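You operate a simulated robot arm through the tools that you are given. There is no shell and no other tool.

You are at the controls of a simulated robot arm. One attempt, no reset.

Task
Measure the pink stack on the grey rule and rack it by length.
Fine: it goes in the slot marked with its length; draw the purple slider back.
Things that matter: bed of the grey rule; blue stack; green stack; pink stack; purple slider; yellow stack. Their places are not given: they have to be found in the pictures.

The check looks at the end state, three seconds after you hand in, the way a careful person would. Anything else that was tipped, shoved, dropped, spilled or broken makes it a failure.

Robot
A 7-joint arm with a two-finger parallel gripper, fixed in place. Base frame: the origin is on the floor under the middle of its stand, x ahead of it, y to its left, z up. Lengths are in m, angles in degrees, forces in N, time in s.
With the tool pointing down near the work surface it reaches from about 0.22 to 0.74 m from the base axis. Its first joint turns from -166.0 to 166.0 degrees. Payload 1.57 kg.
The tool frame sits at the grasp point between the pads (the TCP): z along the fingers, y along the line on which they close. The tips reach 0.03 m beyond it. Largest opening 0.11 m; finger width 0.024, thickness 0.012; the body of the gripper, 0.048 by 0.112 m, starts 0.078 m behind the TCP.
Orientation is that of the tool frame in the base frame, as [roll, pitch, yaw] about the fixed x, y, z axes, in that order (R = Rz(yaw) Ry(pitch) Rx(roll)). With the fingers straight down and closing along the base's y, the tool's x points along the base's -x, its y along +y and its z along -z.

Tools
- The arm moves only by the tool drive_tool. Its argument "series" is text: rows parted by semicolons, each of 7 numbers parted by spaces: the shift along the tool's x, y, z in mm, then the turn, a rotation vector about the tool's x, y, z in degrees, then the closure in counts, from 0 (fully open) to 255 (shut). In form: x y z rx ry rz fingers; .... A call has 1 to 20 rows; each row is the pose to reach, as a shift and turn from the pose commanded when the call began, along the tool's axes at that moment. Each row takes 0.2 s and may step no farther than 0.05 m and 8.6 degrees from the row before; otherwise, or with a gripper value out of range, the whole call is refused. Where a pose cannot be reached the arm comes as near as it can. A force on the tool above 40 N (or 10 N above the force at the start of the call, whichever is more), or a blocked arm, ends the call early, and 0.2 s more pass. The fingers move at their own pace (about 0.045 m/s each) and stop on an object; they squeeze with about 35 N. The grip force told is the motor's: it shows also when the fingers shut on nothing. Time passes only in rows, and 0.2 s behind the last, so rows that repeat a pose let the fingers close. The reply holds the time, the measured pose of the TCP, the force on the tool along the base axes, the opening and the grip force, in the units named above and with some noise, with the torque about the TCP (base axes, N m) and any sound that the robot's microphone picked up.
- Cameras (640 x 400 px; columns grow to the right, rows downward): "scene" is fixed at [0.0501, 0.6501, 1.5574]; the picture's right is [-0.96, -0.28, 0.00], its down [-0.25, 0.88, -0.39] and it looks along [0.11, -0.38, -0.92] (base axes); focal length 268 px, centre (320, 200). "wrist" rides on the gripper at [0.07, 0.016, -0.141] in the tool frame; the picture's right is [-0.23, 0.97, 0.00], its down [-0.86, -0.20, -0.48] and it looks along [-0.47, -0.11, 0.88] (tool axes); focal length 222 px, centre (320, 200).
- capture(camera): a new picture of that camera. No time passes.
- slide_trunk(by): slides the trunk up (or, below 0, down) by that many m; the arm rides with it, the base frame stays. It gives what a move gives, with no picture.
- locate(camera, pixels): for up to 12 pixels [column, row] of the newest picture of that camera ("zoom" is the newest enlarged one), the place [x, y, z] in the base frame of the surface seen there, good to about 0.002 m. No time passes.
- close_up(camera, box): a new picture of the part [left, top, right, bottom] of that camera's present view, enlarged. No time passes.
- job_done(): hands the job in; it is judged then, once.

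Open the gripper and draw the arm clear of the work before you hand the job in, unless the task says otherwise.

The tools are called after "Call:" as a command line: name --argument value ..., lists and objects as JSON in quotes. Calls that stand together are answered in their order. drive_tool: Moves the arm, as the interface text tells. Its arguments: {"type":"object","properties":{"series":{"type":"string"}},"required":["series"]} The other tools are called the same way: slide_trunk (by) moves the trunk up or down; capture (camera) takes a picture; locate (camera, pixels) gives the place of the surface under pixels of a picture; close_up (camera, box) takes an enlarged picture of a part of a camera's view; job_done () hands the job in.

At the start:

```text
time: 0.0
position: [0.3965, 0.2734, 1.1258]
tcp_rot: [180.0, 0.1, 180.0]
ft_force: [0.9, 0.6, -0.5]
ft_torque: [0.01, 0.02, -0.03]
gripper_width: 0.1099
finger_force: 0.1
trunk travel left (down, up): [-0.5, 0.09]
```

scene: 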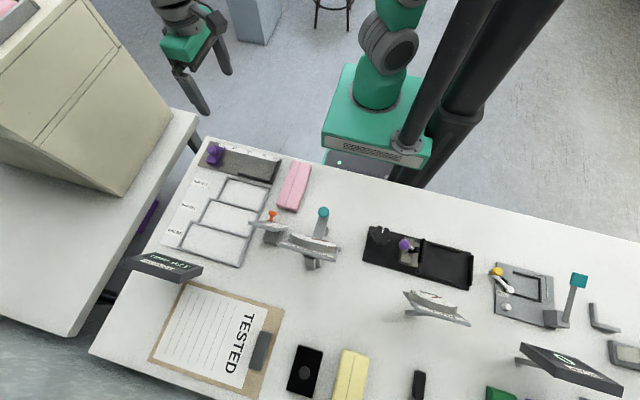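
wrist: 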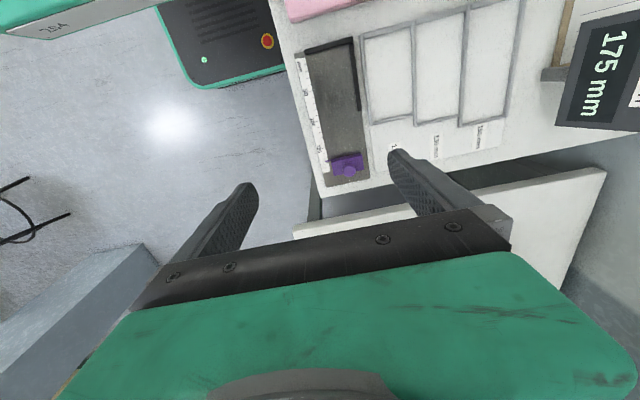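

The scene shows the pink stack near (294,187), a grey rule with a purple slider near (240,165), and three slots near (225,220). I'll enlarge those regions to see the details.

Call:
close_up --camera "scene" --box '[150, 130, 350, 280]'

Call:
close_up --camera "wrist" --box '[270, 0, 640, 220]'

```text
2.67 times, centred on (250, 205) of scene
```

zoom: 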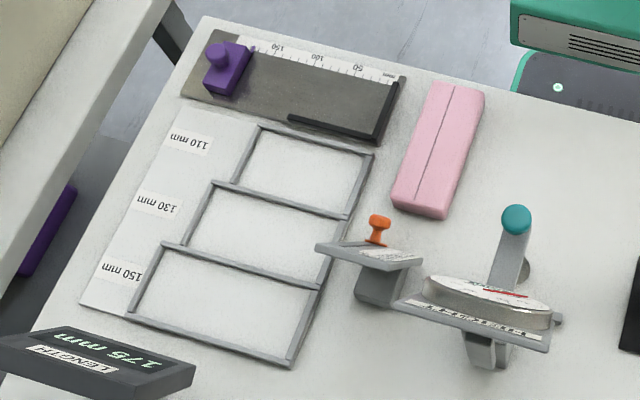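

```text
1.73 times, centred on (455, 110) of wrist
```

zoom: 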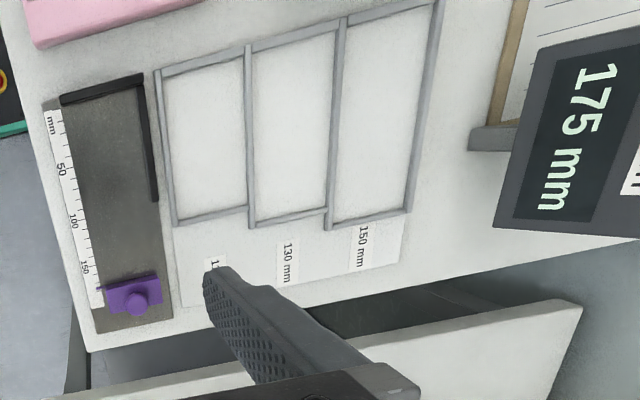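

The rule bed has a corner stop (black L) and a slider on the far end; the readout shows 175 mm. I'll locate key points of the rule, slider, slots and pink stack in the scene zoom.

Call:
close_up --camera "scene" --box '[150, 130, 350, 280]'

Call:
locate --camera "scene" --pixels '[[216, 150], [213, 160], [240, 165], [277, 170], [276, 178], [260, 178], [296, 163], [308, 166], [280, 207], [294, 209], [294, 187], [300, 240]]'

```text
2.67 times, centred on (250, 205) of scene
```

zoom: 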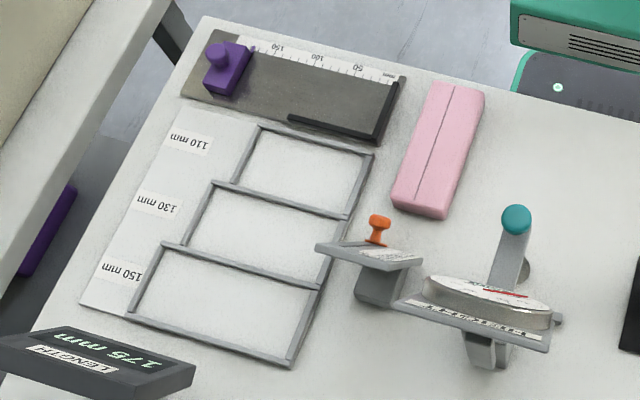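

```text
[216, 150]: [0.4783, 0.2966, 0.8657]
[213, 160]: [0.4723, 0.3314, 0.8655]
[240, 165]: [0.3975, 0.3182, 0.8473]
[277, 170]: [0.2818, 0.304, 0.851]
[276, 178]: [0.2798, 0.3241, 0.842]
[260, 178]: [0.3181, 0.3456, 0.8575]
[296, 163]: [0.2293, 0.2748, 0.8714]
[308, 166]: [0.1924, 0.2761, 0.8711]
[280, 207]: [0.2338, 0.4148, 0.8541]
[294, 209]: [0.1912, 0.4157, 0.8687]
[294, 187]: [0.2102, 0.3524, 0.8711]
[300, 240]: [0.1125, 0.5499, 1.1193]
```

Table height seems about 0.84; I'll locate more precise points from the zoomed image.

Call:
locate --camera "zoom" --pixels '[[432, 82], [483, 92], [446, 218], [394, 202], [395, 90], [378, 138], [292, 118], [384, 70], [240, 45], [205, 88], [243, 46], [330, 95]]'

Call:
locate --camera "zoom" --pixels '[[260, 128], [372, 155], [347, 217], [215, 183], [164, 244], [320, 288], [292, 362], [130, 317], [305, 170], [265, 235], [225, 305], [400, 250]]'

Call:
locate --camera "zoom" --pixels '[[217, 53], [212, 78], [230, 85], [238, 60], [222, 95], [252, 48], [190, 90], [185, 140], [160, 205], [120, 270], [380, 220], [515, 215]]'

```text
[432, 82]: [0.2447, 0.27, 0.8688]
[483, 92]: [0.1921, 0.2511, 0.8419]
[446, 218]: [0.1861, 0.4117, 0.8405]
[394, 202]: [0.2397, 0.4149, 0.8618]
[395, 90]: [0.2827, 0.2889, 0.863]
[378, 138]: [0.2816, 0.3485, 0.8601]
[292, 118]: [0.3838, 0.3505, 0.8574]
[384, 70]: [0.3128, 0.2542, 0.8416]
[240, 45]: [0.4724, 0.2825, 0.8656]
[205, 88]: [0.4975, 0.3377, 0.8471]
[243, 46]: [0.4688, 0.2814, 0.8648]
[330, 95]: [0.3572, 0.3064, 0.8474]
```

```text
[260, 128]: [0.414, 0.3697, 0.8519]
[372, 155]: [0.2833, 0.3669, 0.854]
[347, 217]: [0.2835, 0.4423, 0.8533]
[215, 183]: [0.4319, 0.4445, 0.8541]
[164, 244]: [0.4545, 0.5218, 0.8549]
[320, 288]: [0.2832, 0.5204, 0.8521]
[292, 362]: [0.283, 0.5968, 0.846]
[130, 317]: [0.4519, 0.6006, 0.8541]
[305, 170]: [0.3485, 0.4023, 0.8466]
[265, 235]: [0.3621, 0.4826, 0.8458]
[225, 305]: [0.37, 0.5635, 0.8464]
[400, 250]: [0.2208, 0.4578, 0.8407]
```

```text
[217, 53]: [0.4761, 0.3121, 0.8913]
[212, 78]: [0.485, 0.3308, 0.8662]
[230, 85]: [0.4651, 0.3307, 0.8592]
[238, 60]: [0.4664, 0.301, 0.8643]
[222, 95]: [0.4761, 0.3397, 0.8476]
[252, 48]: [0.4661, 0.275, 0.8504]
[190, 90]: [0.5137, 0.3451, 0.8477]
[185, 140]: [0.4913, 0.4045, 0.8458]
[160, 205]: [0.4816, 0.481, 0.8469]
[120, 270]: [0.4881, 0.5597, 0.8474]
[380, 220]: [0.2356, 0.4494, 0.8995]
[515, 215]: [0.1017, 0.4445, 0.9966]
```

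Now I'll zoom in on the pink stack and the rule with its slider for finer detail.

Call:
close_up --camera "scene" --box '[265, 150, 325, 220]'

Call:
close_up --camera "scene" --box '[195, 135, 285, 190]'

Call:
close_up --camera "scene" --box '[80, 220, 380, 400]'

Call:
close_up --camera "scene" --box '[340, 210, 640, 400]'

```text
5.71 times, centred on (295, 185) of scene
```

zoom: 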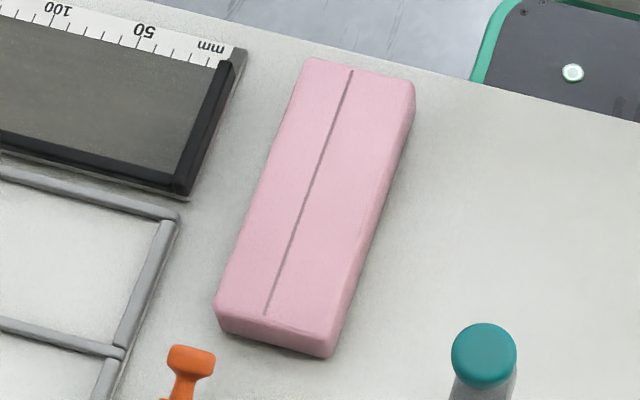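

```text
7.11 times, centred on (240, 162) of scene
```

zoom: 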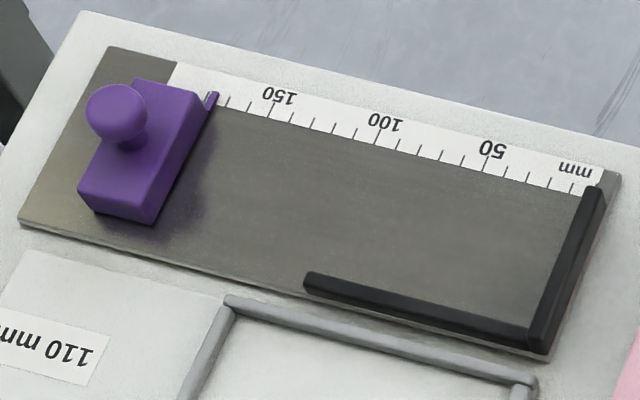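

```text
2.13 times, centred on (230, 310) of scene
```

zoom: 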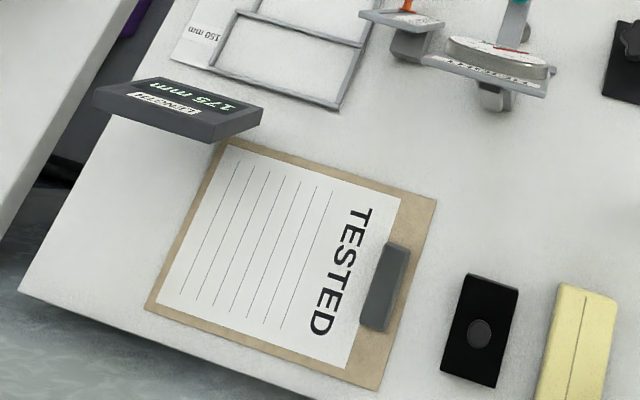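

```text
2.11 times, centred on (490, 305) of scene
```

zoom: 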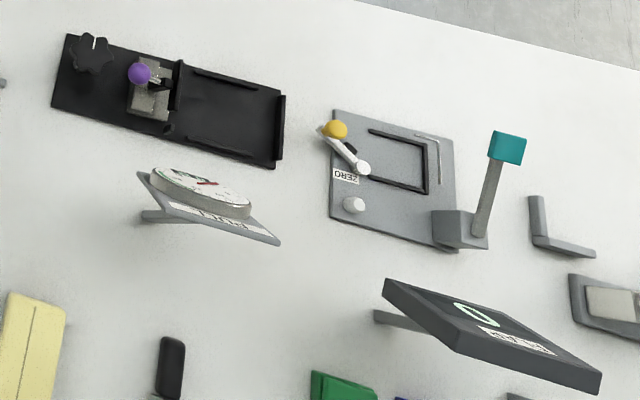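

The pink stack is a single bar with a groove along its length. I'll check the heights of surrounding obstacles: the display, dial, lever and orange knob.

Call:
locate --camera "scene" --pixels '[[165, 265], [130, 262], [200, 270], [175, 279], [272, 215], [272, 228], [305, 245], [335, 250], [323, 212], [255, 225], [288, 228], [318, 264]]'

Call:
locate --camera "scene" --pixels '[[380, 150], [340, 140], [326, 152], [405, 140], [440, 130], [430, 155], [378, 90], [380, 50], [420, 300], [440, 310], [404, 244], [330, 165]]'

```text
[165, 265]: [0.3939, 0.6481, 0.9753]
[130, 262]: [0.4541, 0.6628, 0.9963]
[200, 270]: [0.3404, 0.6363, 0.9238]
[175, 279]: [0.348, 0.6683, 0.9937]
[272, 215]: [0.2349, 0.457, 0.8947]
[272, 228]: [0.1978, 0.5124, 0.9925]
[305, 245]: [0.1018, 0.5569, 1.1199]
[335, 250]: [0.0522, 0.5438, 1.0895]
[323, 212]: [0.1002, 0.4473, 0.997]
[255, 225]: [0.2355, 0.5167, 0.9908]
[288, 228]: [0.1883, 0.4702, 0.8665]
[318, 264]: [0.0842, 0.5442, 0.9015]
```

```text
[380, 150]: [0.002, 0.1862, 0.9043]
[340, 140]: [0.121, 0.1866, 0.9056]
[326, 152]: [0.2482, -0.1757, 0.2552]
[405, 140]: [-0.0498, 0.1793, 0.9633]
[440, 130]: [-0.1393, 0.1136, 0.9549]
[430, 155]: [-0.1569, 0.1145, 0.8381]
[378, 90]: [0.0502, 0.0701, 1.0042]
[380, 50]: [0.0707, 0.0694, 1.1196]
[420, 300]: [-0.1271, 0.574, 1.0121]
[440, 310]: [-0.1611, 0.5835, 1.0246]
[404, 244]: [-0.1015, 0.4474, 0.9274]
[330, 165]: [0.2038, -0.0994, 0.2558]
```

I'll pin down the pink stack's outline precisely via a fresh zoom.

Call:
close_up --camera "scene" --box '[265, 150, 325, 220]'

Call:
locate --camera "zoom" --pixels '[[312, 64], [405, 84], [408, 100], [222, 308], [325, 332], [300, 90], [262, 190], [372, 205], [240, 250], [350, 265], [328, 355], [272, 200]]'

```text
5.71 times, centred on (295, 185) of scene
```

zoom: 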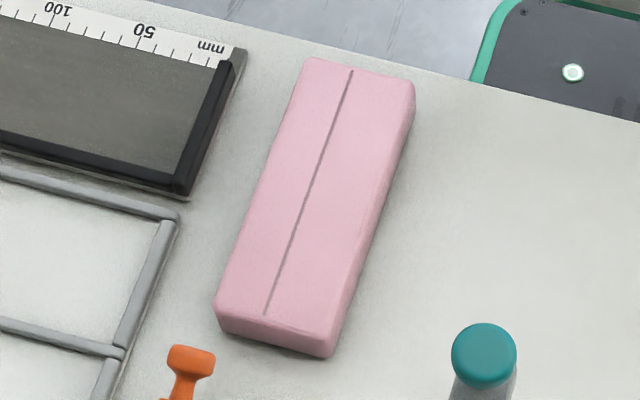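

```text
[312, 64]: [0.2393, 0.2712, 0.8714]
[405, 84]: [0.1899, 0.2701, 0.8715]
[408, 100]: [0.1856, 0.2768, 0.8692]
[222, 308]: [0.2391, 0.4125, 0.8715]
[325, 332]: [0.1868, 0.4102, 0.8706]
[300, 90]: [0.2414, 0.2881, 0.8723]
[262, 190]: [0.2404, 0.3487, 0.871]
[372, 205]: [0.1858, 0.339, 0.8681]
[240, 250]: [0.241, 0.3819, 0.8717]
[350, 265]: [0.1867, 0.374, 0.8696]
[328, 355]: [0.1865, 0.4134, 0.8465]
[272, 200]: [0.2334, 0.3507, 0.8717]
```

Stack centre is about (0.2135, 0.3415), top 0.8715, ~58 mm wide along x and ~150 mm long along y. I move above it at a safe height while turning the tool by −90° so the fingers close along x, with fingers partly pre-closed to avoid the rule's stop at x≈0.28.

Call:
drive_tool --series "17 6 0 0 0 -8.2 60; 34 12 0 0 0 -16.4 60; 50 18 0 0 0 -24.6 60; 67 25 0 0 0 -32.8 60; 84 31 0 0 0 -41 60; 100 37 0 0 0 -49.2 60; 117 43 0 0 0 -57.4 60; 134 49 0 0 0 -65.6 60; 150 56 0 0 0 -73.8 60; 167 62 0 0 0 -82 60; 183 68 0 0 0 -90 60; 183 68 0 0 0 -90 60; 183 68 0 0 0 -90 60"

```text
time: 2.8
position: [0.2142, 0.3433, 1.1247]
tcp_rot: [-179.9, 0.0, -90.1]
ft_force: [1.2, 0.4, 0.3]
ft_torque: [0.01, 0.03, 0.05]
gripper_width: 0.0845
finger_force: 0.1
trunk travel left (down, up): [-0.5, 0.09]
```

The move worked: TCP at (0.214, 0.343, 1.125), yaw −90. I take pictures to verify alignment before descending.

Call:
capture --camera "wrist"

Call:
capture --camera "scene"

```text
taken
```

wrist: 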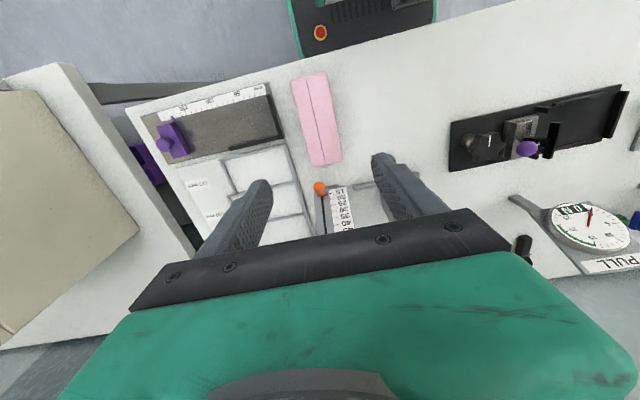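

```text
taken
```

scene: 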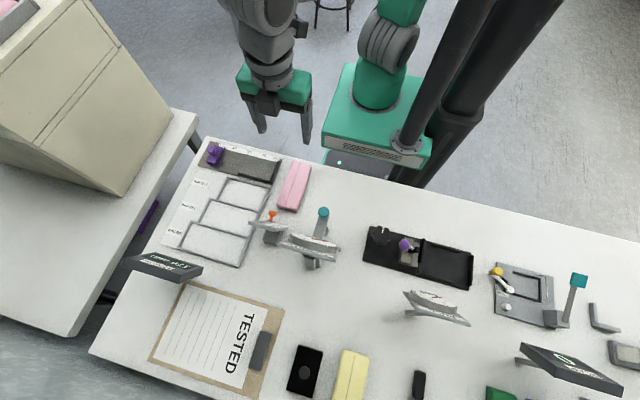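

Alignment looks right (fingers straddle the stack line). Before choosing the grip height I check the top height of the rule's stop fence and scale in a zoom.

Call:
close_up --camera "scene" --box '[195, 135, 285, 190]'

Call:
locate --camera "zoom" --pixels '[[594, 200], [575, 255], [540, 330], [500, 330], [400, 302], [320, 280], [585, 194], [450, 200], [300, 200], [160, 210], [205, 115], [212, 98]]'

Call:
locate --camera "zoom" --pixels '[[572, 250], [560, 280], [500, 320], [400, 293], [170, 190], [185, 160], [150, 215], [115, 100], [130, 180], [100, 190], [135, 85], [320, 272]]'

```text
7.11 times, centred on (240, 162) of scene
```

zoom: 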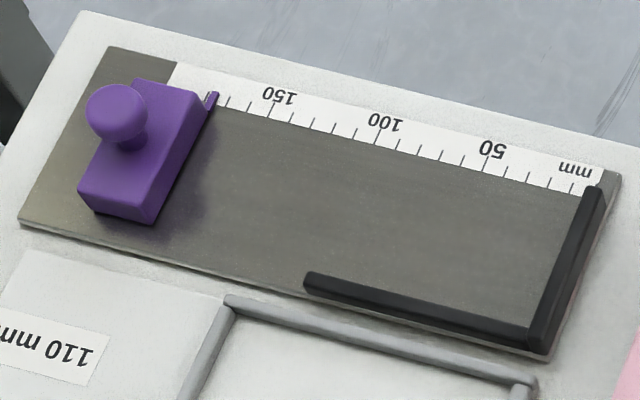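

```text
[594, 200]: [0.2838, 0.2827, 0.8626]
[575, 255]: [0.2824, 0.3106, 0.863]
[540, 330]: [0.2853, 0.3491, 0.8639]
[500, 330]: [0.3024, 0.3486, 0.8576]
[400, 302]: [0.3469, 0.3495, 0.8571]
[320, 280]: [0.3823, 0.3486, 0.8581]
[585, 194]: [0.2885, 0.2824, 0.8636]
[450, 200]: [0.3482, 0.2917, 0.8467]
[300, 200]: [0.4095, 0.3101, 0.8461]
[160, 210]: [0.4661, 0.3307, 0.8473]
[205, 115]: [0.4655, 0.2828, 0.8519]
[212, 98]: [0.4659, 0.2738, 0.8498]
```

```text
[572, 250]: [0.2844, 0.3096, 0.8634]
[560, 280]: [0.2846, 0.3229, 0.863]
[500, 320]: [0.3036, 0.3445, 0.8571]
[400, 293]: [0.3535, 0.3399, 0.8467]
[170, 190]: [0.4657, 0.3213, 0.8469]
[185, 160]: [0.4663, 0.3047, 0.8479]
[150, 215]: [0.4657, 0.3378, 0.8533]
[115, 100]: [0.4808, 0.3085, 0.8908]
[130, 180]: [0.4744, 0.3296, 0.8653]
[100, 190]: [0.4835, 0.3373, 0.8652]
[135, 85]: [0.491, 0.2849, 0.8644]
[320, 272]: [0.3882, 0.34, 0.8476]
```

The end stop's face is at x≈0.290 (top 0.863), side fence face y≈0.344 (top 0.8575), bed 0.847. I descend so the fingertips stay 15 mm above the table (TCP 0.886), which will keep tips above the fence later.

Call:
drive_tool --series "1 0.5 40 0 0 0 60; 2 0.7 85 0 0 0 60; 2 0.7 130 0 0 0 60; 2 0.7 170 0 0 0 60; 2 0.7 200 0 0 0 60; 2 0.7 220 0 0 0 60; 2 0.7 232 0 0 0 60; 2 0.7 239 0 0 0 60; 2 0.7 239 0 0 0 60"

```text
time: 4.8
position: [0.2113, 0.3424, 0.8842]
tcp_rot: [180.0, 0.1, -89.9]
ft_force: [0.5, 0.0, -0.2]
ft_torque: [-0.01, 0.04, -0.03]
gripper_width: 0.0841
finger_force: 0.1
trunk travel left (down, up): [-0.5, 0.09]
```

TCP reads (0.211, 0.342, 0.884) with no contact forces. I check the picture before closing.

Call:
close_up --camera "scene" --box '[235, 110, 355, 230]'

Call:
capture --camera "wrist"

```text
3.33 times, centred on (295, 170) of scene
```

zoom: 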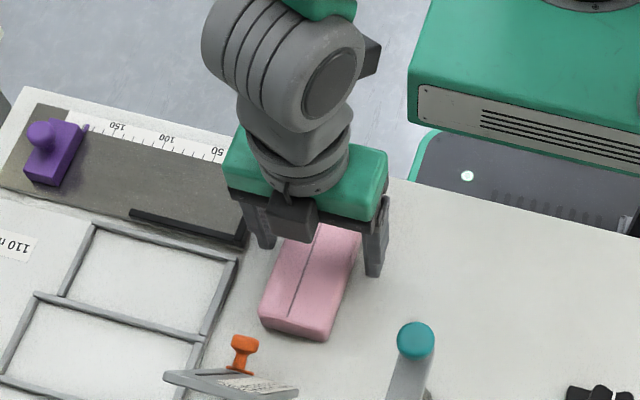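

```text
taken
```

wrist: 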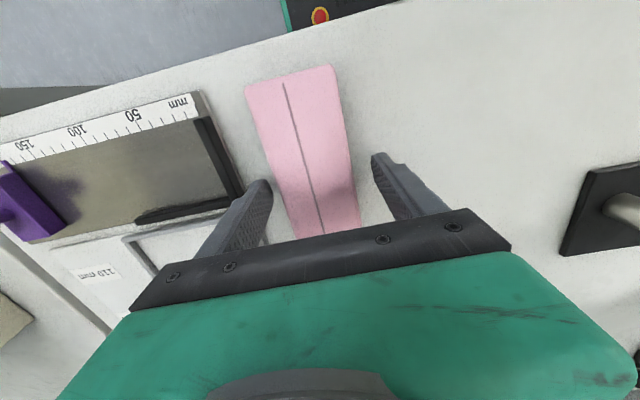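

Fingers straddle the stack at its sides. I close the gripper on it in place.

Call:
drive_tool --series "0 0 0 0 0 0 100; 0 0 0 0 0 0 255; 0 0 0 0 0 0 255; 0 0 0 0 0 0 255; 0 0 0 0 0 0 255"

```text
time: 6.0
position: [0.2113, 0.3422, 0.8855]
tcp_rot: [-180.0, 0.0, -89.9]
ft_force: [0.0, -0.6, 0.1]
ft_torque: [-0.01, 0.04, -0.02]
gripper_width: 0.0585
finger_force: 34.6
trunk travel left (down, up): [-0.5, 0.09]
```

Stack gripped (58.5 mm wide, 34.6 N). I lift it straight up 110 mm.

Call:
drive_tool --series "0 0 -10 0 0 0 255; 0 0 -30 0 0 0 255; 0 0 -60 0 0 0 255; 0 0 -90 0 0 0 255; 0 0 -110 0 0 0 255; 0 0 -110 0 0 0 255"

```text
time: 7.4
position: [0.213, 0.3413, 0.9957]
tcp_rot: [-180.0, 0.1, -90.1]
ft_force: [-0.6, -0.1, 0.5]
ft_torque: [-0.02, 0.02, -0.01]
gripper_width: 0.0589
finger_force: 35.5
trunk travel left (down, up): [-0.5, 0.09]
```

Lifted to z≈0.996 with the grip still 58.9 mm wide. I now carry it toward the rule while turning back +90° so its length lies along x.

Call:
drive_tool --series "3 -14 0 0 0 8.2 255; 6 -29 0 0 0 16.4 255; 9 -44 0 0 0 24.6 255; 12 -58 0 0 0 32.8 255; 15 -73 0 0 0 41 255; 18 -88 0 0 0 49.2 255; 21 -102 0 0 0 57.4 255; 24 -117 0 0 0 65.6 255; 27 -132 0 0 0 73.8 255; 30 -147 0 0 0 82 255; 31 -160 0 0 0 90 255; 31 -160 0 0 0 90 255"

Call:
capture --camera "scene"

Call:
capture --camera "wrist"

```text
time: 10.0
position: [0.3713, 0.3102, 0.9945]
tcp_rot: [179.9, 0.0, 179.9]
ft_force: [-0.1, 0.6, -1.2]
ft_torque: [0.01, -0.01, 0.0]
gripper_width: 0.0584
finger_force: 35.0
trunk travel left (down, up): [-0.5, 0.09]
```

```text
taken
```

scene: 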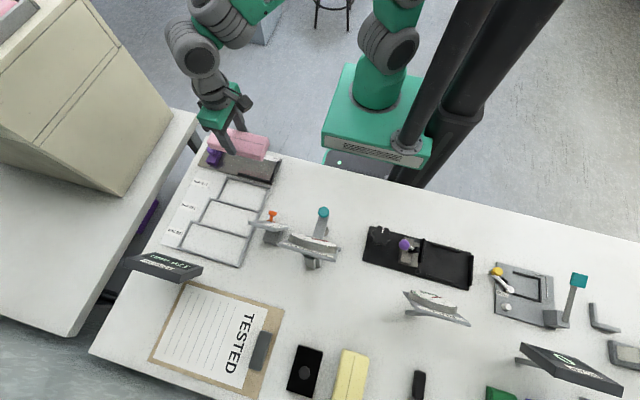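

```text
taken
```

wrist: 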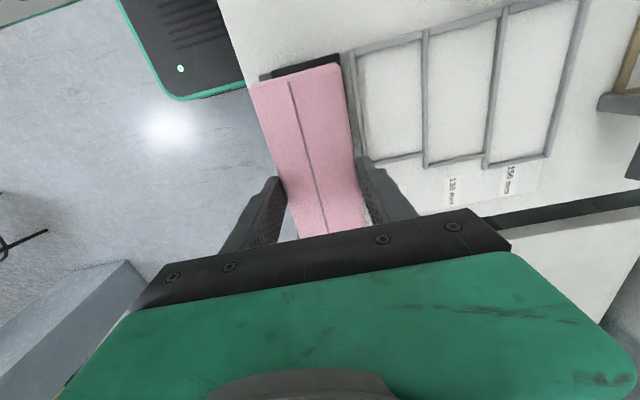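

The stack is now held lengthwise along x above the rule. I locate its ends to work out the offset to the stop.

Call:
locate --camera "wrist" --pixels '[[254, 88], [336, 68], [295, 77], [262, 100], [340, 85], [283, 76], [310, 72], [300, 150], [320, 100], [345, 60], [300, 72]]'

Call:
close_up --camera "scene" --box '[190, 110, 290, 190]'

```text
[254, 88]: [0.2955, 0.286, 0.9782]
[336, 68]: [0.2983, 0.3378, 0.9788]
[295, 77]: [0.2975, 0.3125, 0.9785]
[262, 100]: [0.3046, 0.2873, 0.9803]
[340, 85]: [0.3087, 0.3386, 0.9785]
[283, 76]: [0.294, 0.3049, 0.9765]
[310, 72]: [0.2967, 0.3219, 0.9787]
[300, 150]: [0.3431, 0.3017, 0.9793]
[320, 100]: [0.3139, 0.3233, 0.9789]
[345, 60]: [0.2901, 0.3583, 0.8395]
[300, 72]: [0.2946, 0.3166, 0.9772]
```

```text
5.00 times, centred on (240, 150) of scene
```

zoom: 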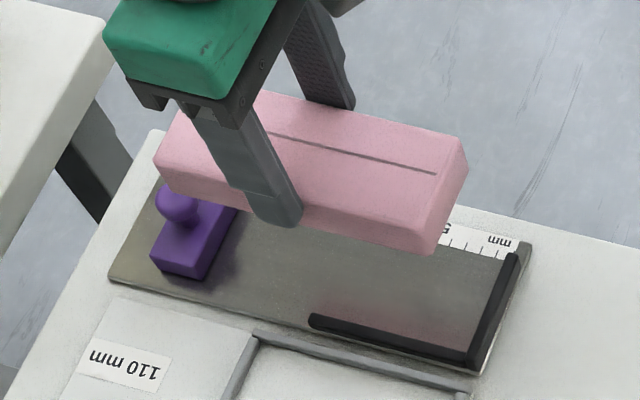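

Call:
locate --camera "zoom" --pixels '[[462, 140], [466, 150], [436, 235], [430, 245], [160, 150], [157, 165], [180, 115], [168, 140], [440, 200], [300, 225], [400, 240], [185, 130]]'

```text
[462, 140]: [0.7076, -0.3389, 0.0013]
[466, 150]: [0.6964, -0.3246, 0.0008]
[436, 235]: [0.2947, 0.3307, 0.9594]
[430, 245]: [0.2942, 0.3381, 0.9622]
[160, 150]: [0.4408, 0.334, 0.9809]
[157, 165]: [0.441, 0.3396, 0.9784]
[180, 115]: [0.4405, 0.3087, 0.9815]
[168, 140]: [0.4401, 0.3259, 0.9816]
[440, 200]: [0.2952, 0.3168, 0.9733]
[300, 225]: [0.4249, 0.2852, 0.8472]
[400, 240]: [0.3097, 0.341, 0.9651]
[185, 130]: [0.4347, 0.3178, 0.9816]
```

The held stack spans x≈0.294–0.441 (about 148–150 mm) and y≈0.281–0.340, clear of the stop (0.290) and fence (0.344). I lower it toward the bed, slowing near the end.

Call:
drive_tool --series "0 -1 30 0 0 0 255; 0 -1 60 0 0 0 255; 0 -1 80 0 0 0 255; 0 -1 90 0 0 0 255; 0 -1 95 0 0 0 255; 0 -1 98 0 0 0 255; 0 -1 100 0 0 0 255; 0 -1 100 0 0 0 255"

Call:
close_up --camera "scene" --box '[190, 110, 290, 190]'

```text
time: 11.8
position: [0.372, 0.3098, 0.8954]
tcp_rot: [180.0, -0.1, -179.9]
ft_force: [1.0, 0.1, -0.5]
ft_torque: [0.01, 0.0, 0.0]
gripper_width: 0.0585
finger_force: 34.9
trunk travel left (down, up): [-0.5, 0.09]
```

```text
5.00 times, centred on (240, 150) of scene
```

zoom: 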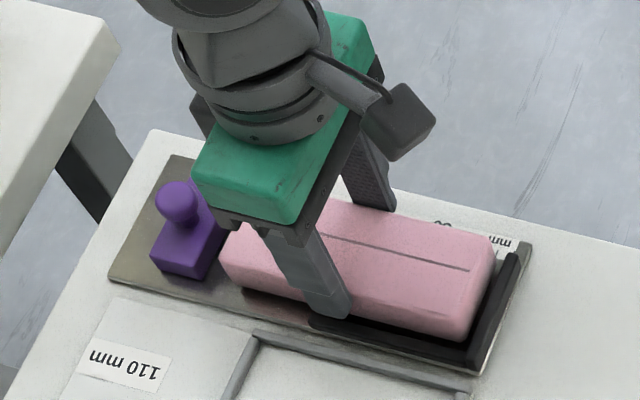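

The stack sits just above the bed inside the L stop, no contact force yet. I lower 1 mm at a time until it touches.

Call:
drive_tool --series "0 0 1 0 0 0 255; 0 0 2 0 0 0 255; 0 0 3 0 0 0 255; 0 0 3 0 0 0 255"

```text
time: 12.8
position: [0.3717, 0.3095, 0.8936]
tcp_rot: [-179.9, 0.0, 180.0]
ft_force: [0.1, 0.1, -0.3]
ft_torque: [-0.02, -0.06, -0.01]
gripper_width: 0.0586
finger_force: 35.2
trunk travel left (down, up): [-0.5, 0.09]
```

Still little force (z −0.3 N). I continue down in 0.7 mm steps.

Call:
drive_tool --series "0 0 0.7 0 0 0 255; 0 0 1.4 0 0 0 255; 0 0 2 0 0 0 255; 0 0 2 0 0 0 255"

Call:
close_up --camera "scene" --box '[190, 110, 290, 190]'

```text
time: 13.8
position: [0.3713, 0.3098, 0.8918]
tcp_rot: [-180.0, 0.1, 180.0]
ft_force: [1.2, -0.3, 0.8]
ft_torque: [-0.03, -0.02, 0.02]
gripper_width: 0.0587
finger_force: 34.9
trunk travel left (down, up): [-0.5, 0.09]
```

```text
5.00 times, centred on (240, 150) of scene
```

zoom: 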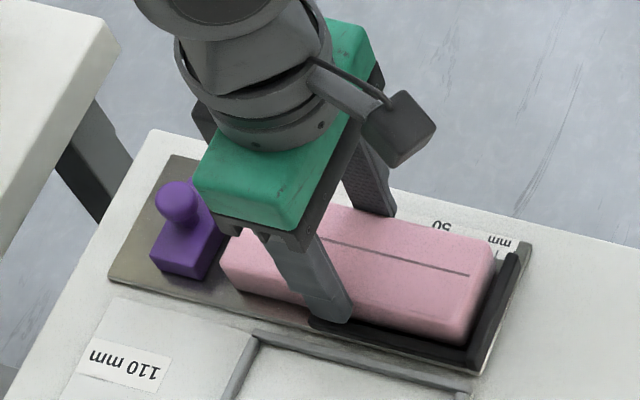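

I check the stack's top height in this zoom to see whether it has reached the bed (expected top ≈0.8775).

Call:
locate --camera "zoom" --pixels '[[420, 250], [440, 280], [400, 230], [480, 265], [455, 335], [490, 255], [225, 250], [240, 235], [380, 300], [460, 320], [380, 225], [400, 345]]'

```text
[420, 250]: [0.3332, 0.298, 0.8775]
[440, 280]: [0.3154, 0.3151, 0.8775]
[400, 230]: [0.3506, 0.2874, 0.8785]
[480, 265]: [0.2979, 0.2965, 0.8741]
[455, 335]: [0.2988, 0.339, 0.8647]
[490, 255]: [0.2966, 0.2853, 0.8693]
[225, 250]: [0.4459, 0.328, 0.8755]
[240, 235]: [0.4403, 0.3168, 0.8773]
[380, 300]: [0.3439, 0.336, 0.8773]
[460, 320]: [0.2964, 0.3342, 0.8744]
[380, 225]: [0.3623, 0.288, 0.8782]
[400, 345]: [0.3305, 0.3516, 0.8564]
```

The stack top is at 0.8775, i.e. resting on (or within a mm of) the bed, with about 5 mm gap to the stop. I slide it gently toward the stop by 3 mm.

Call:
drive_tool --series "1 0 0 0 0 0 255; 2 0 0 0 0 0 255; 3 0 0 0 0 0 255; 3 0 0 0 0 0 255"

```text
time: 14.8
position: [0.3686, 0.3084, 0.8915]
tcp_rot: [179.9, 0.1, -180.0]
ft_force: [2.0, 0.4, 6.1]
ft_torque: [-0.02, -0.02, -0.02]
gripper_width: 0.0586
finger_force: 35.2
trunk travel left (down, up): [-0.5, 0.09]
```

Now +6 N vertical (on the bed) and 2 N friction, no stop contact yet. Continue 2 mm more in half-mm steps.

Call:
drive_tool --series "0.5 0 0 0 0 0 255; 1 0 0 0 0 0 255; 1.5 0 0 0 0 0 255; 2 0 0 0 0 0 255; 2 0 0 0 0 0 255"

Call:
close_up --camera "scene" --box '[190, 110, 290, 190]'

```text
time: 16.0
position: [0.3677, 0.3095, 0.8905]
tcp_rot: [-180.0, 0.0, 179.9]
ft_force: [2.6, 0.3, 7.2]
ft_torque: [0.06, -0.14, 0.0]
gripper_width: 0.0584
finger_force: 35.1
trunk travel left (down, up): [-0.5, 0.09]
```

```text
5.00 times, centred on (240, 150) of scene
```

zoom: 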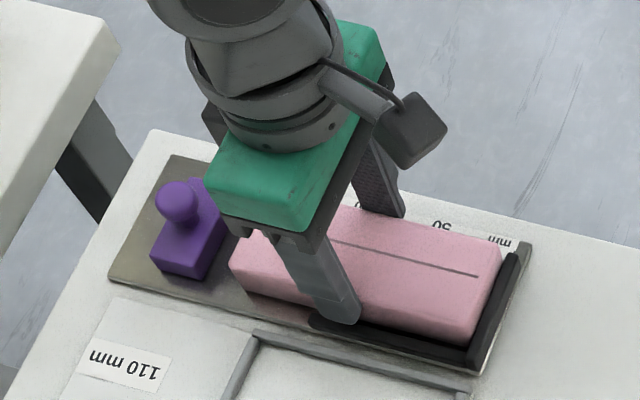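

The stack end is almost at the stop; force still only friction-level. I push another 1.5 mm.

Call:
drive_tool --series "0.5 0 0 0 0 0 255; 1 0 0 0 0 0 255; 1.5 0 0 0 0 0 255; 1.5 0 0 0 0 0 255"

```text
time: 17.0
position: [0.3656, 0.3095, 0.8903]
tcp_rot: [179.9, 0.1, 179.9]
ft_force: [7.0, 1.8, 6.9]
ft_torque: [0.01, -0.15, -0.01]
gripper_width: 0.0587
finger_force: 35.1
trunk travel left (down, up): [-0.5, 0.09]
```

Force x rose to 7 N: the stack is now against the stop. I release by opening to about 84 mm and then rise straight up.

Call:
drive_tool --series "0 0 0 0 0 0 200; 0 0 0 0 0 0 60; 0 0 0 0 0 0 60; 0 0 0 0 0 0 60; 0 0 -10 0 0 0 60; 0 0 -40 0 0 0 60; 0 0 -80 0 0 0 60; 0 0 -120 0 0 0 60; 0 0 -120 0 0 0 60"

Call:
capture --camera "scene"

Call:
close_up --camera "scene" --box '[190, 110, 290, 190]'

```text
time: 19.0
position: [0.3663, 0.3101, 1.0111]
tcp_rot: [180.0, 0.0, 179.9]
ft_force: [-0.2, -0.2, -0.6]
ft_torque: [-0.03, 0.01, -0.02]
gripper_width: 0.0841
finger_force: 0.0
trunk travel left (down, up): [-0.5, 0.09]
```

```text
taken
```

scene: 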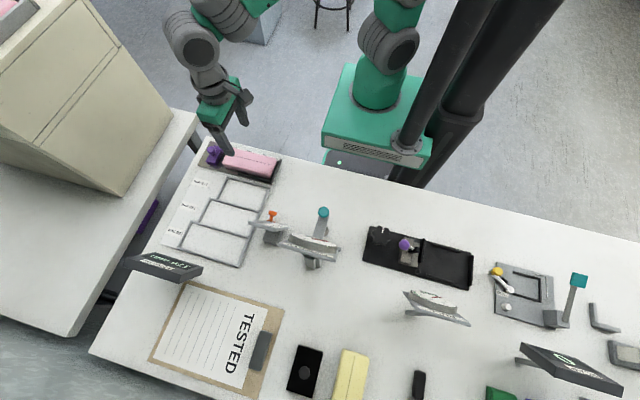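

```text
5.00 times, centred on (240, 150) of scene
```

zoom: 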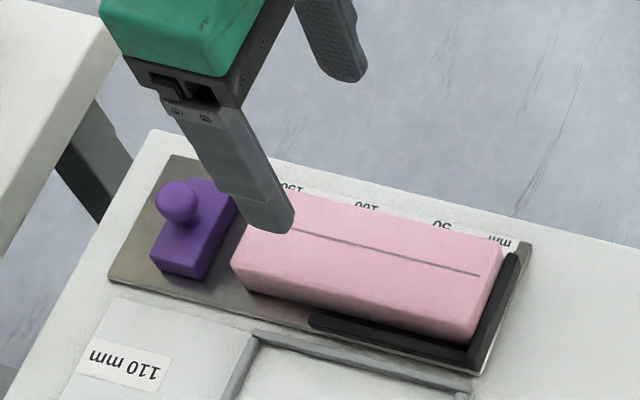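

The stack lies against the stop with the slider 25 mm away. I locate the purple knob precisely with a tighter zoom.

Call:
close_up --camera "scene" --box '[200, 135, 250, 170]'

Call:
capture --camera "wrist"

```text
11.43 times, centred on (225, 152) of scene
```

zoom: 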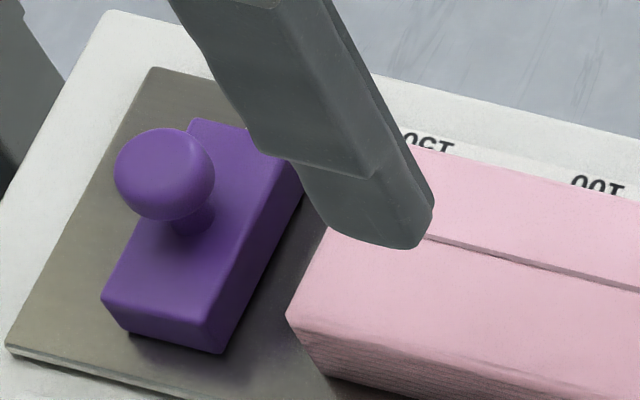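

```text
taken
```

wrist: 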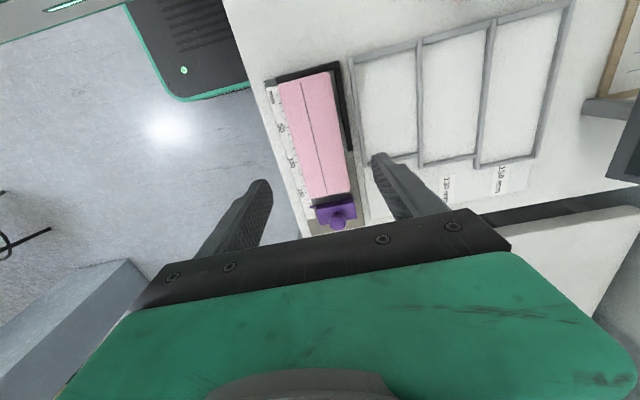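

I read the knob's surface points and the slider body and stack end from the zoom.

Call:
locate --camera "zoom" --pixels '[[165, 160], [165, 132], [118, 170], [212, 180], [165, 215], [165, 180], [190, 225], [140, 300], [210, 300], [200, 125], [300, 250], [290, 315]]'

```text
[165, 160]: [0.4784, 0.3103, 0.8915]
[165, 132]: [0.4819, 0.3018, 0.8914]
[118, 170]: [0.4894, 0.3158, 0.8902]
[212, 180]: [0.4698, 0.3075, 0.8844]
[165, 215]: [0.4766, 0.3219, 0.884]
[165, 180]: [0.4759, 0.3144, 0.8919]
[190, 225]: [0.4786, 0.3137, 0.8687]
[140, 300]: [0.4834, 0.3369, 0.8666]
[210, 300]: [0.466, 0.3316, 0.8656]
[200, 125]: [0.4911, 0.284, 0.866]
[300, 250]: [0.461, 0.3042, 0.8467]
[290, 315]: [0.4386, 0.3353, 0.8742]
```

The knob centre is about (0.4795, 0.311), ~22 mm across, top 0.892, slider body top 0.866. I move over it (biased +2 mm in x so fingers stay behind the slider's front face) and descend to TCP z≈0.900.

Call:
drive_tool --series "-40 0 0 0 0 0 60; -80 1 0 0 0 0 60; -115 1 0 0 0 0 60; -115 1 30 0 0 0 60; -115 1 60 0 0 0 60; -115 1 85 0 0 0 60; -115 1 100 0 0 0 60; -115 1 110 0 0 0 60; -115 1 110 0 0 0 60"

Call:
close_up --camera "scene" --box '[180, 100, 280, 180]'

Call:
capture --camera "wrist"

```text
time: 21.0
position: [0.4806, 0.3111, 0.9014]
tcp_rot: [-180.0, 0.0, -180.0]
ft_force: [-0.5, -0.7, 0.3]
ft_torque: [0.02, -0.03, 0.0]
gripper_width: 0.084
finger_force: 0.1
trunk travel left (down, up): [-0.5, 0.09]
```

```text
5.00 times, centred on (230, 140) of scene
```

zoom: 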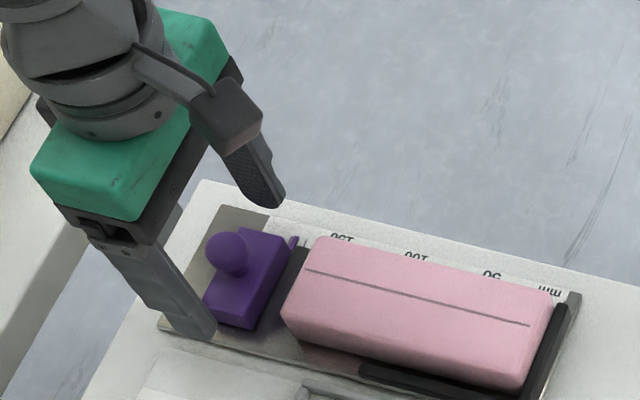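

```text
taken
```

wrist: 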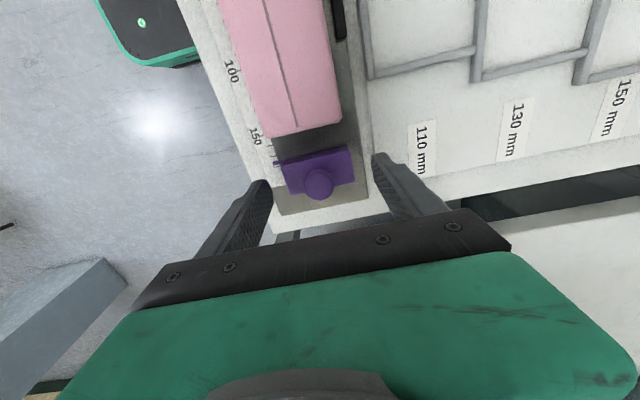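

The knob sits between the fingers and the scene confirms it. I close on the knob.

Call:
drive_tool --series "0 0 0 0 0 0 130; 0 0 0 0 0 0 180; 0 0 0 0 0 0 255; 0 0 0 0 0 0 255; 0 0 0 0 0 0 255; 0 0 0 0 0 0 255; 0 0 0 0 0 0 255"

Call:
close_up --camera "scene" --box '[180, 100, 280, 180]'

```text
time: 22.6
position: [0.48, 0.3091, 0.9014]
tcp_rot: [-179.9, 0.0, 179.9]
ft_force: [-0.2, -7.6, 0.6]
ft_torque: [-0.13, 0.11, -0.01]
gripper_width: 0.0222
finger_force: 34.7
trunk travel left (down, up): [-0.5, 0.09]
```

```text
5.00 times, centred on (230, 140) of scene
```

zoom: 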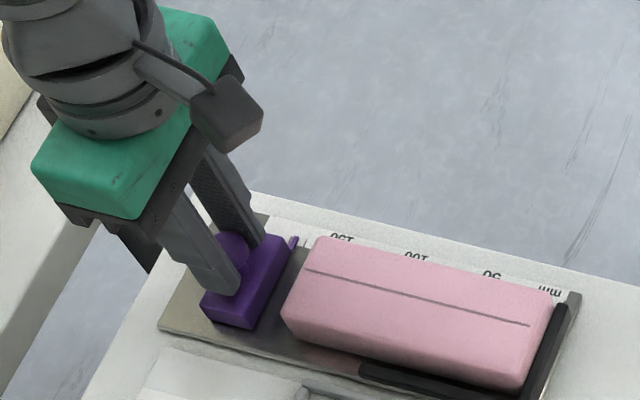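

Knob gripped (22 mm); a −7.6 N side force suggests ~1 mm y misalignment, so I shift −1 mm in y while sliding it 18 mm toward the stack.

Call:
drive_tool --series "0 -0.5 0 0 0 0 255; 2 -1 0 0 0 0 255; 6 -1 0 0 0 0 255; 10 -1 0 0 0 0 255; 14 -1 0 0 0 0 255; 18 -1 0 0 0 0 255; 18 -1 0 0 0 0 255"

Call:
close_up --camera "scene" --box '[180, 100, 280, 180]'

Call:
close_up --camera "scene" --box '[110, 240, 220, 300]'

```text
time: 24.2
position: [0.4603, 0.3104, 0.9008]
tcp_rot: [-179.9, -0.1, -180.0]
ft_force: [-0.6, 8.7, -9.5]
ft_torque: [0.17, -0.51, 0.03]
gripper_width: 0.022
finger_force: 35.4
trunk travel left (down, up): [-0.5, 0.09]
```

```text
5.00 times, centred on (230, 140) of scene
```

zoom: 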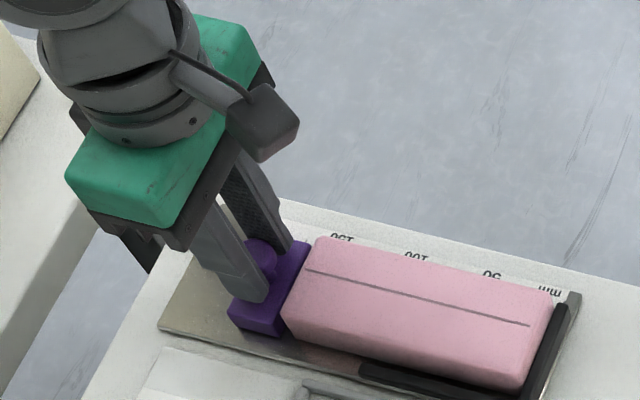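

```text
5.82 times, centred on (165, 270) of scene
```

zoom: 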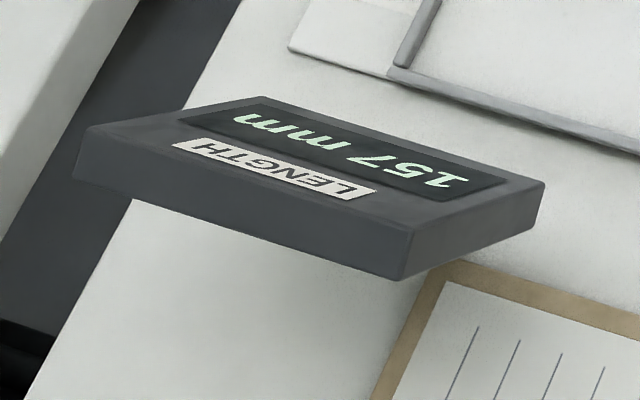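

Display now reads 157 mm. Slight side (8.7 N) and lift (−9.5 N) forces; I relax by 0.5 mm in y and 0.5 mm down, then advance another 5 mm in 1 mm steps.

Call:
drive_tool --series "0 0.5 0.5 0 0 0 255; 1 0.5 0.5 0 0 0 255; 2 0.5 0.5 0 0 0 255; 3 0.5 0.5 0 0 0 255; 4 0.5 0.5 0 0 0 255; 5 0.5 0.5 0 0 0 255; 5 0.5 0.5 0 0 0 255"

Call:
close_up --camera "scene" --box '[180, 100, 280, 180]'

Call:
close_up --camera "scene" --box '[110, 240, 220, 300]'

```text
time: 25.8
position: [0.458, 0.3097, 0.9015]
tcp_rot: [180.0, 0.0, -180.0]
ft_force: [-1.2, 4.5, 1.5]
ft_torque: [0.07, -0.2, 0.0]
gripper_width: 0.0221
finger_force: 34.6
trunk travel left (down, up): [-0.5, 0.09]
```

```text
5.00 times, centred on (230, 140) of scene
```

zoom: 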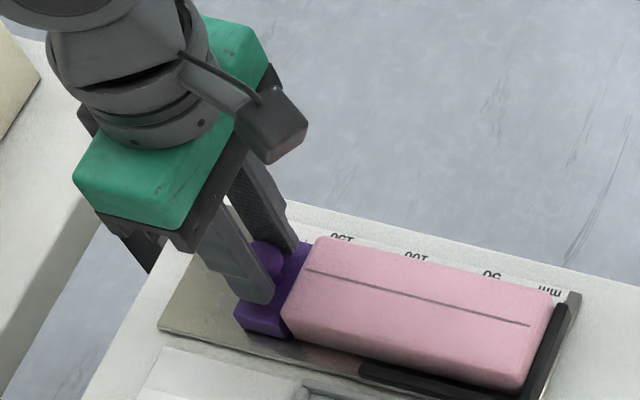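

```text
5.82 times, centred on (165, 270) of scene
```

zoom: 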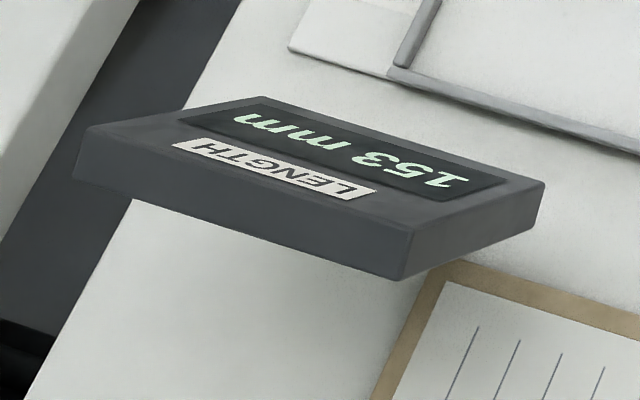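

Display reads 153 mm and no contact force in x yet. I advance 2.5 mm more in 0.5 mm steps.

Call:
drive_tool --series "0.5 0.2 0 0 0 0 255; 1 0.2 0 0 0 0 255; 1.5 0.2 0 0 0 0 255; 2 0.2 0 0 0 0 255; 2.5 0.2 0 0 0 0 255; 2.5 0.2 0 0 0 0 255"

Call:
close_up --camera "scene" --box '[180, 100, 280, 180]'

Call:
close_up --camera "scene" --box '[110, 240, 220, 300]'

```text
time: 27.2
position: [0.4548, 0.3104, 0.9008]
tcp_rot: [-180.0, 0.0, 179.9]
ft_force: [0.5, 2.0, 4.6]
ft_torque: [0.07, -0.61, -0.07]
gripper_width: 0.0221
finger_force: 35.1
trunk travel left (down, up): [-0.5, 0.09]
```

```text
5.00 times, centred on (230, 140) of scene
```

zoom: 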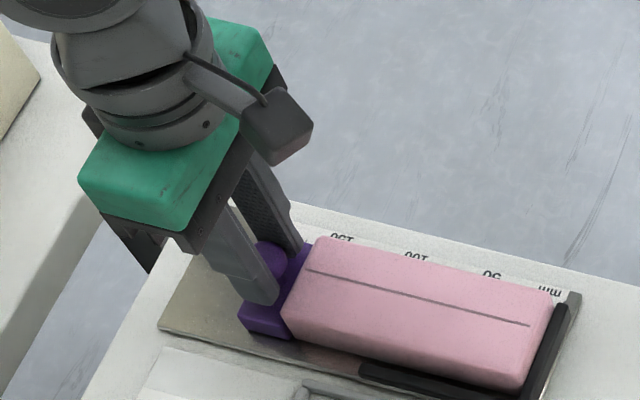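

```text
5.82 times, centred on (165, 270) of scene
```

zoom: 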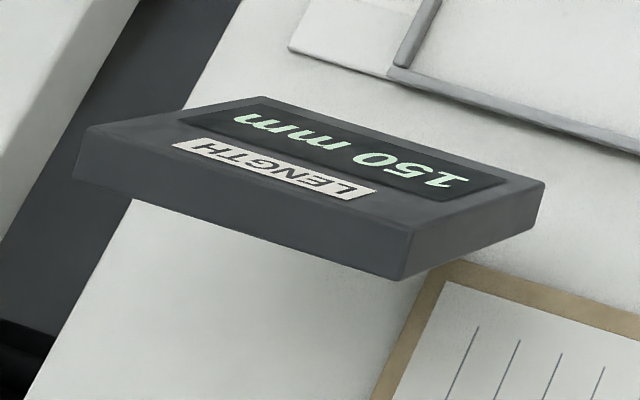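

Reads 150 mm but the x force is only 0.5 N, so contact is not confirmed. I advance 1.5 mm more in small steps and watch the force and display.

Call:
drive_tool --series "0.5 0 0 0 0 0 255; 1 0 0 0 0 0 255; 1.5 0 0 0 0 0 255; 1.5 0 0 0 0 0 255"

Call:
close_up --camera "scene" --box '[180, 100, 280, 180]'

Call:
close_up --camera "scene" --box '[110, 240, 220, 300]'

```text
time: 28.2
position: [0.4551, 0.3099, 0.9026]
tcp_rot: [180.0, 0.0, 180.0]
ft_force: [6.5, 0.0, 2.5]
ft_torque: [0.03, -0.3, 0.0]
gripper_width: 0.0221
finger_force: 34.9
trunk travel left (down, up): [-0.5, 0.09]
```

```text
5.00 times, centred on (230, 140) of scene
```

zoom: 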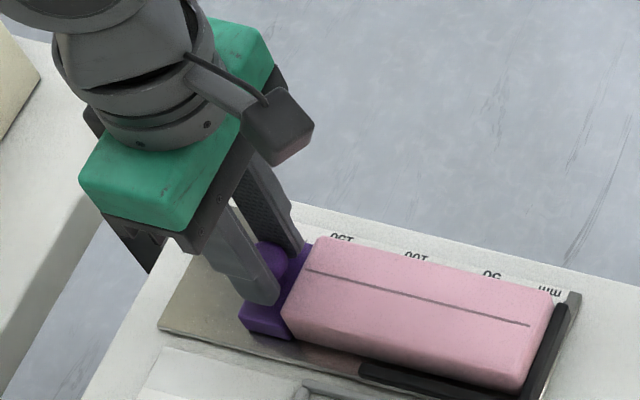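

```text
5.82 times, centred on (165, 270) of scene
```

zoom: 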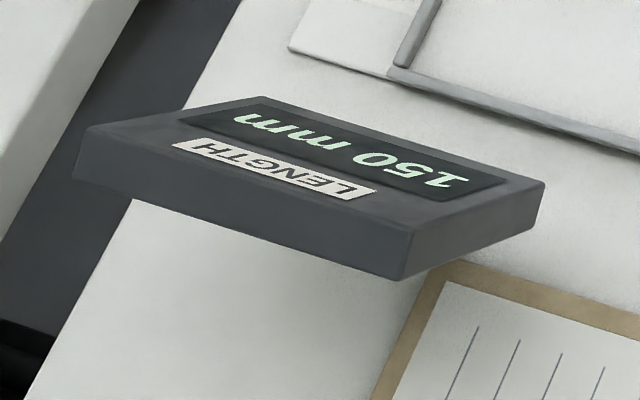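

Contact confirmed: +6.5 N in x while the display stays at 150 mm. I hold briefly, then draw the slider back ~24 mm.

Call:
drive_tool --series "0 0 0 0 0 0 255; 0 0 0 0 0 0 255; 0 0 0 0 0 0 255; -3 0 0 0 0 0 255; -7 0 0 0 0 0 255; -11 0 0 0 0 0 255; -15 0 0 0 0 0 255; -19 0 0 0 0 0 255; -22 0 0 0 0 0 255; -24 0 0 0 0 0 255; -24 0 0 0 0 0 255"

Call:
close_up --camera "scene" --box '[180, 100, 280, 180]'

Call:
close_up --camera "scene" --box '[110, 240, 220, 300]'

```text
time: 30.6
position: [0.4782, 0.3097, 0.9014]
tcp_rot: [179.8, 0.1, -180.0]
ft_force: [0.6, -2.3, 7.1]
ft_torque: [-0.06, 0.61, 0.05]
gripper_width: 0.0217
finger_force: 35.0
trunk travel left (down, up): [-0.5, 0.09]
```

```text
5.00 times, centred on (230, 140) of scene
```

zoom: 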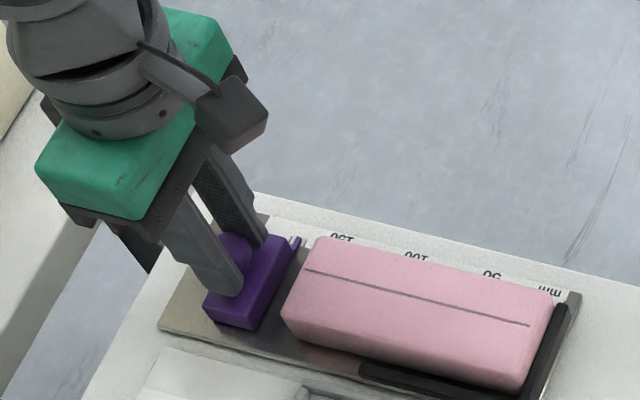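

```text
5.82 times, centred on (165, 270) of scene
```

zoom: 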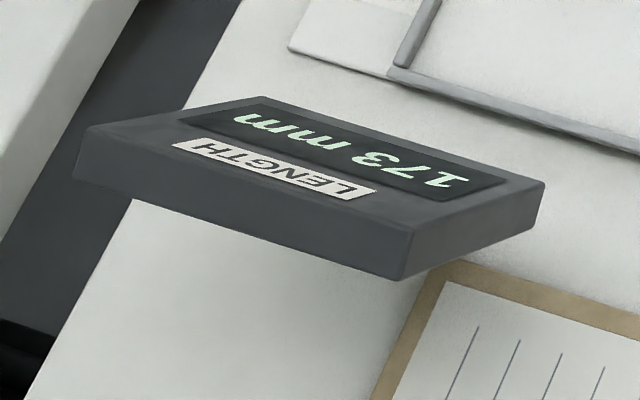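

Slider is back to 173 mm; I draw it 3 mm further to at least its starting position.

Call:
drive_tool --series "-1 0 0 0 0 0 255; -2 0 0 0 0 0 255; -3 0 0 0 0 0 255; -3 0 0 0 0 0 255"

Call:
close_up --camera "scene" --box '[110, 240, 220, 300]'

```text
time: 31.6
position: [0.4793, 0.3091, 0.9021]
tcp_rot: [180.0, -0.2, 179.9]
ft_force: [-0.7, 0.4, -3.2]
ft_torque: [0.06, -0.61, -0.02]
gripper_width: 0.0221
finger_force: 34.7
trunk travel left (down, up): [-0.5, 0.09]
```

```text
5.82 times, centred on (165, 270) of scene
```

zoom: 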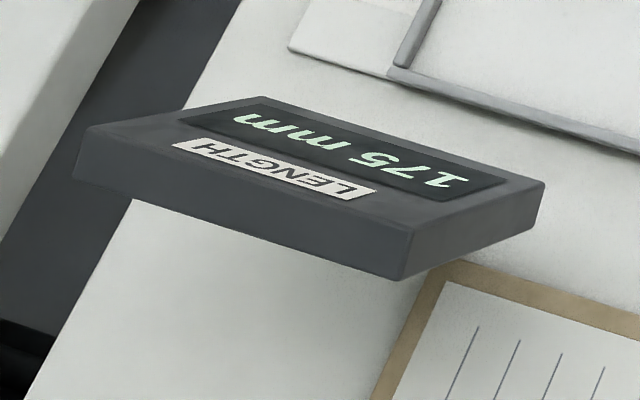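

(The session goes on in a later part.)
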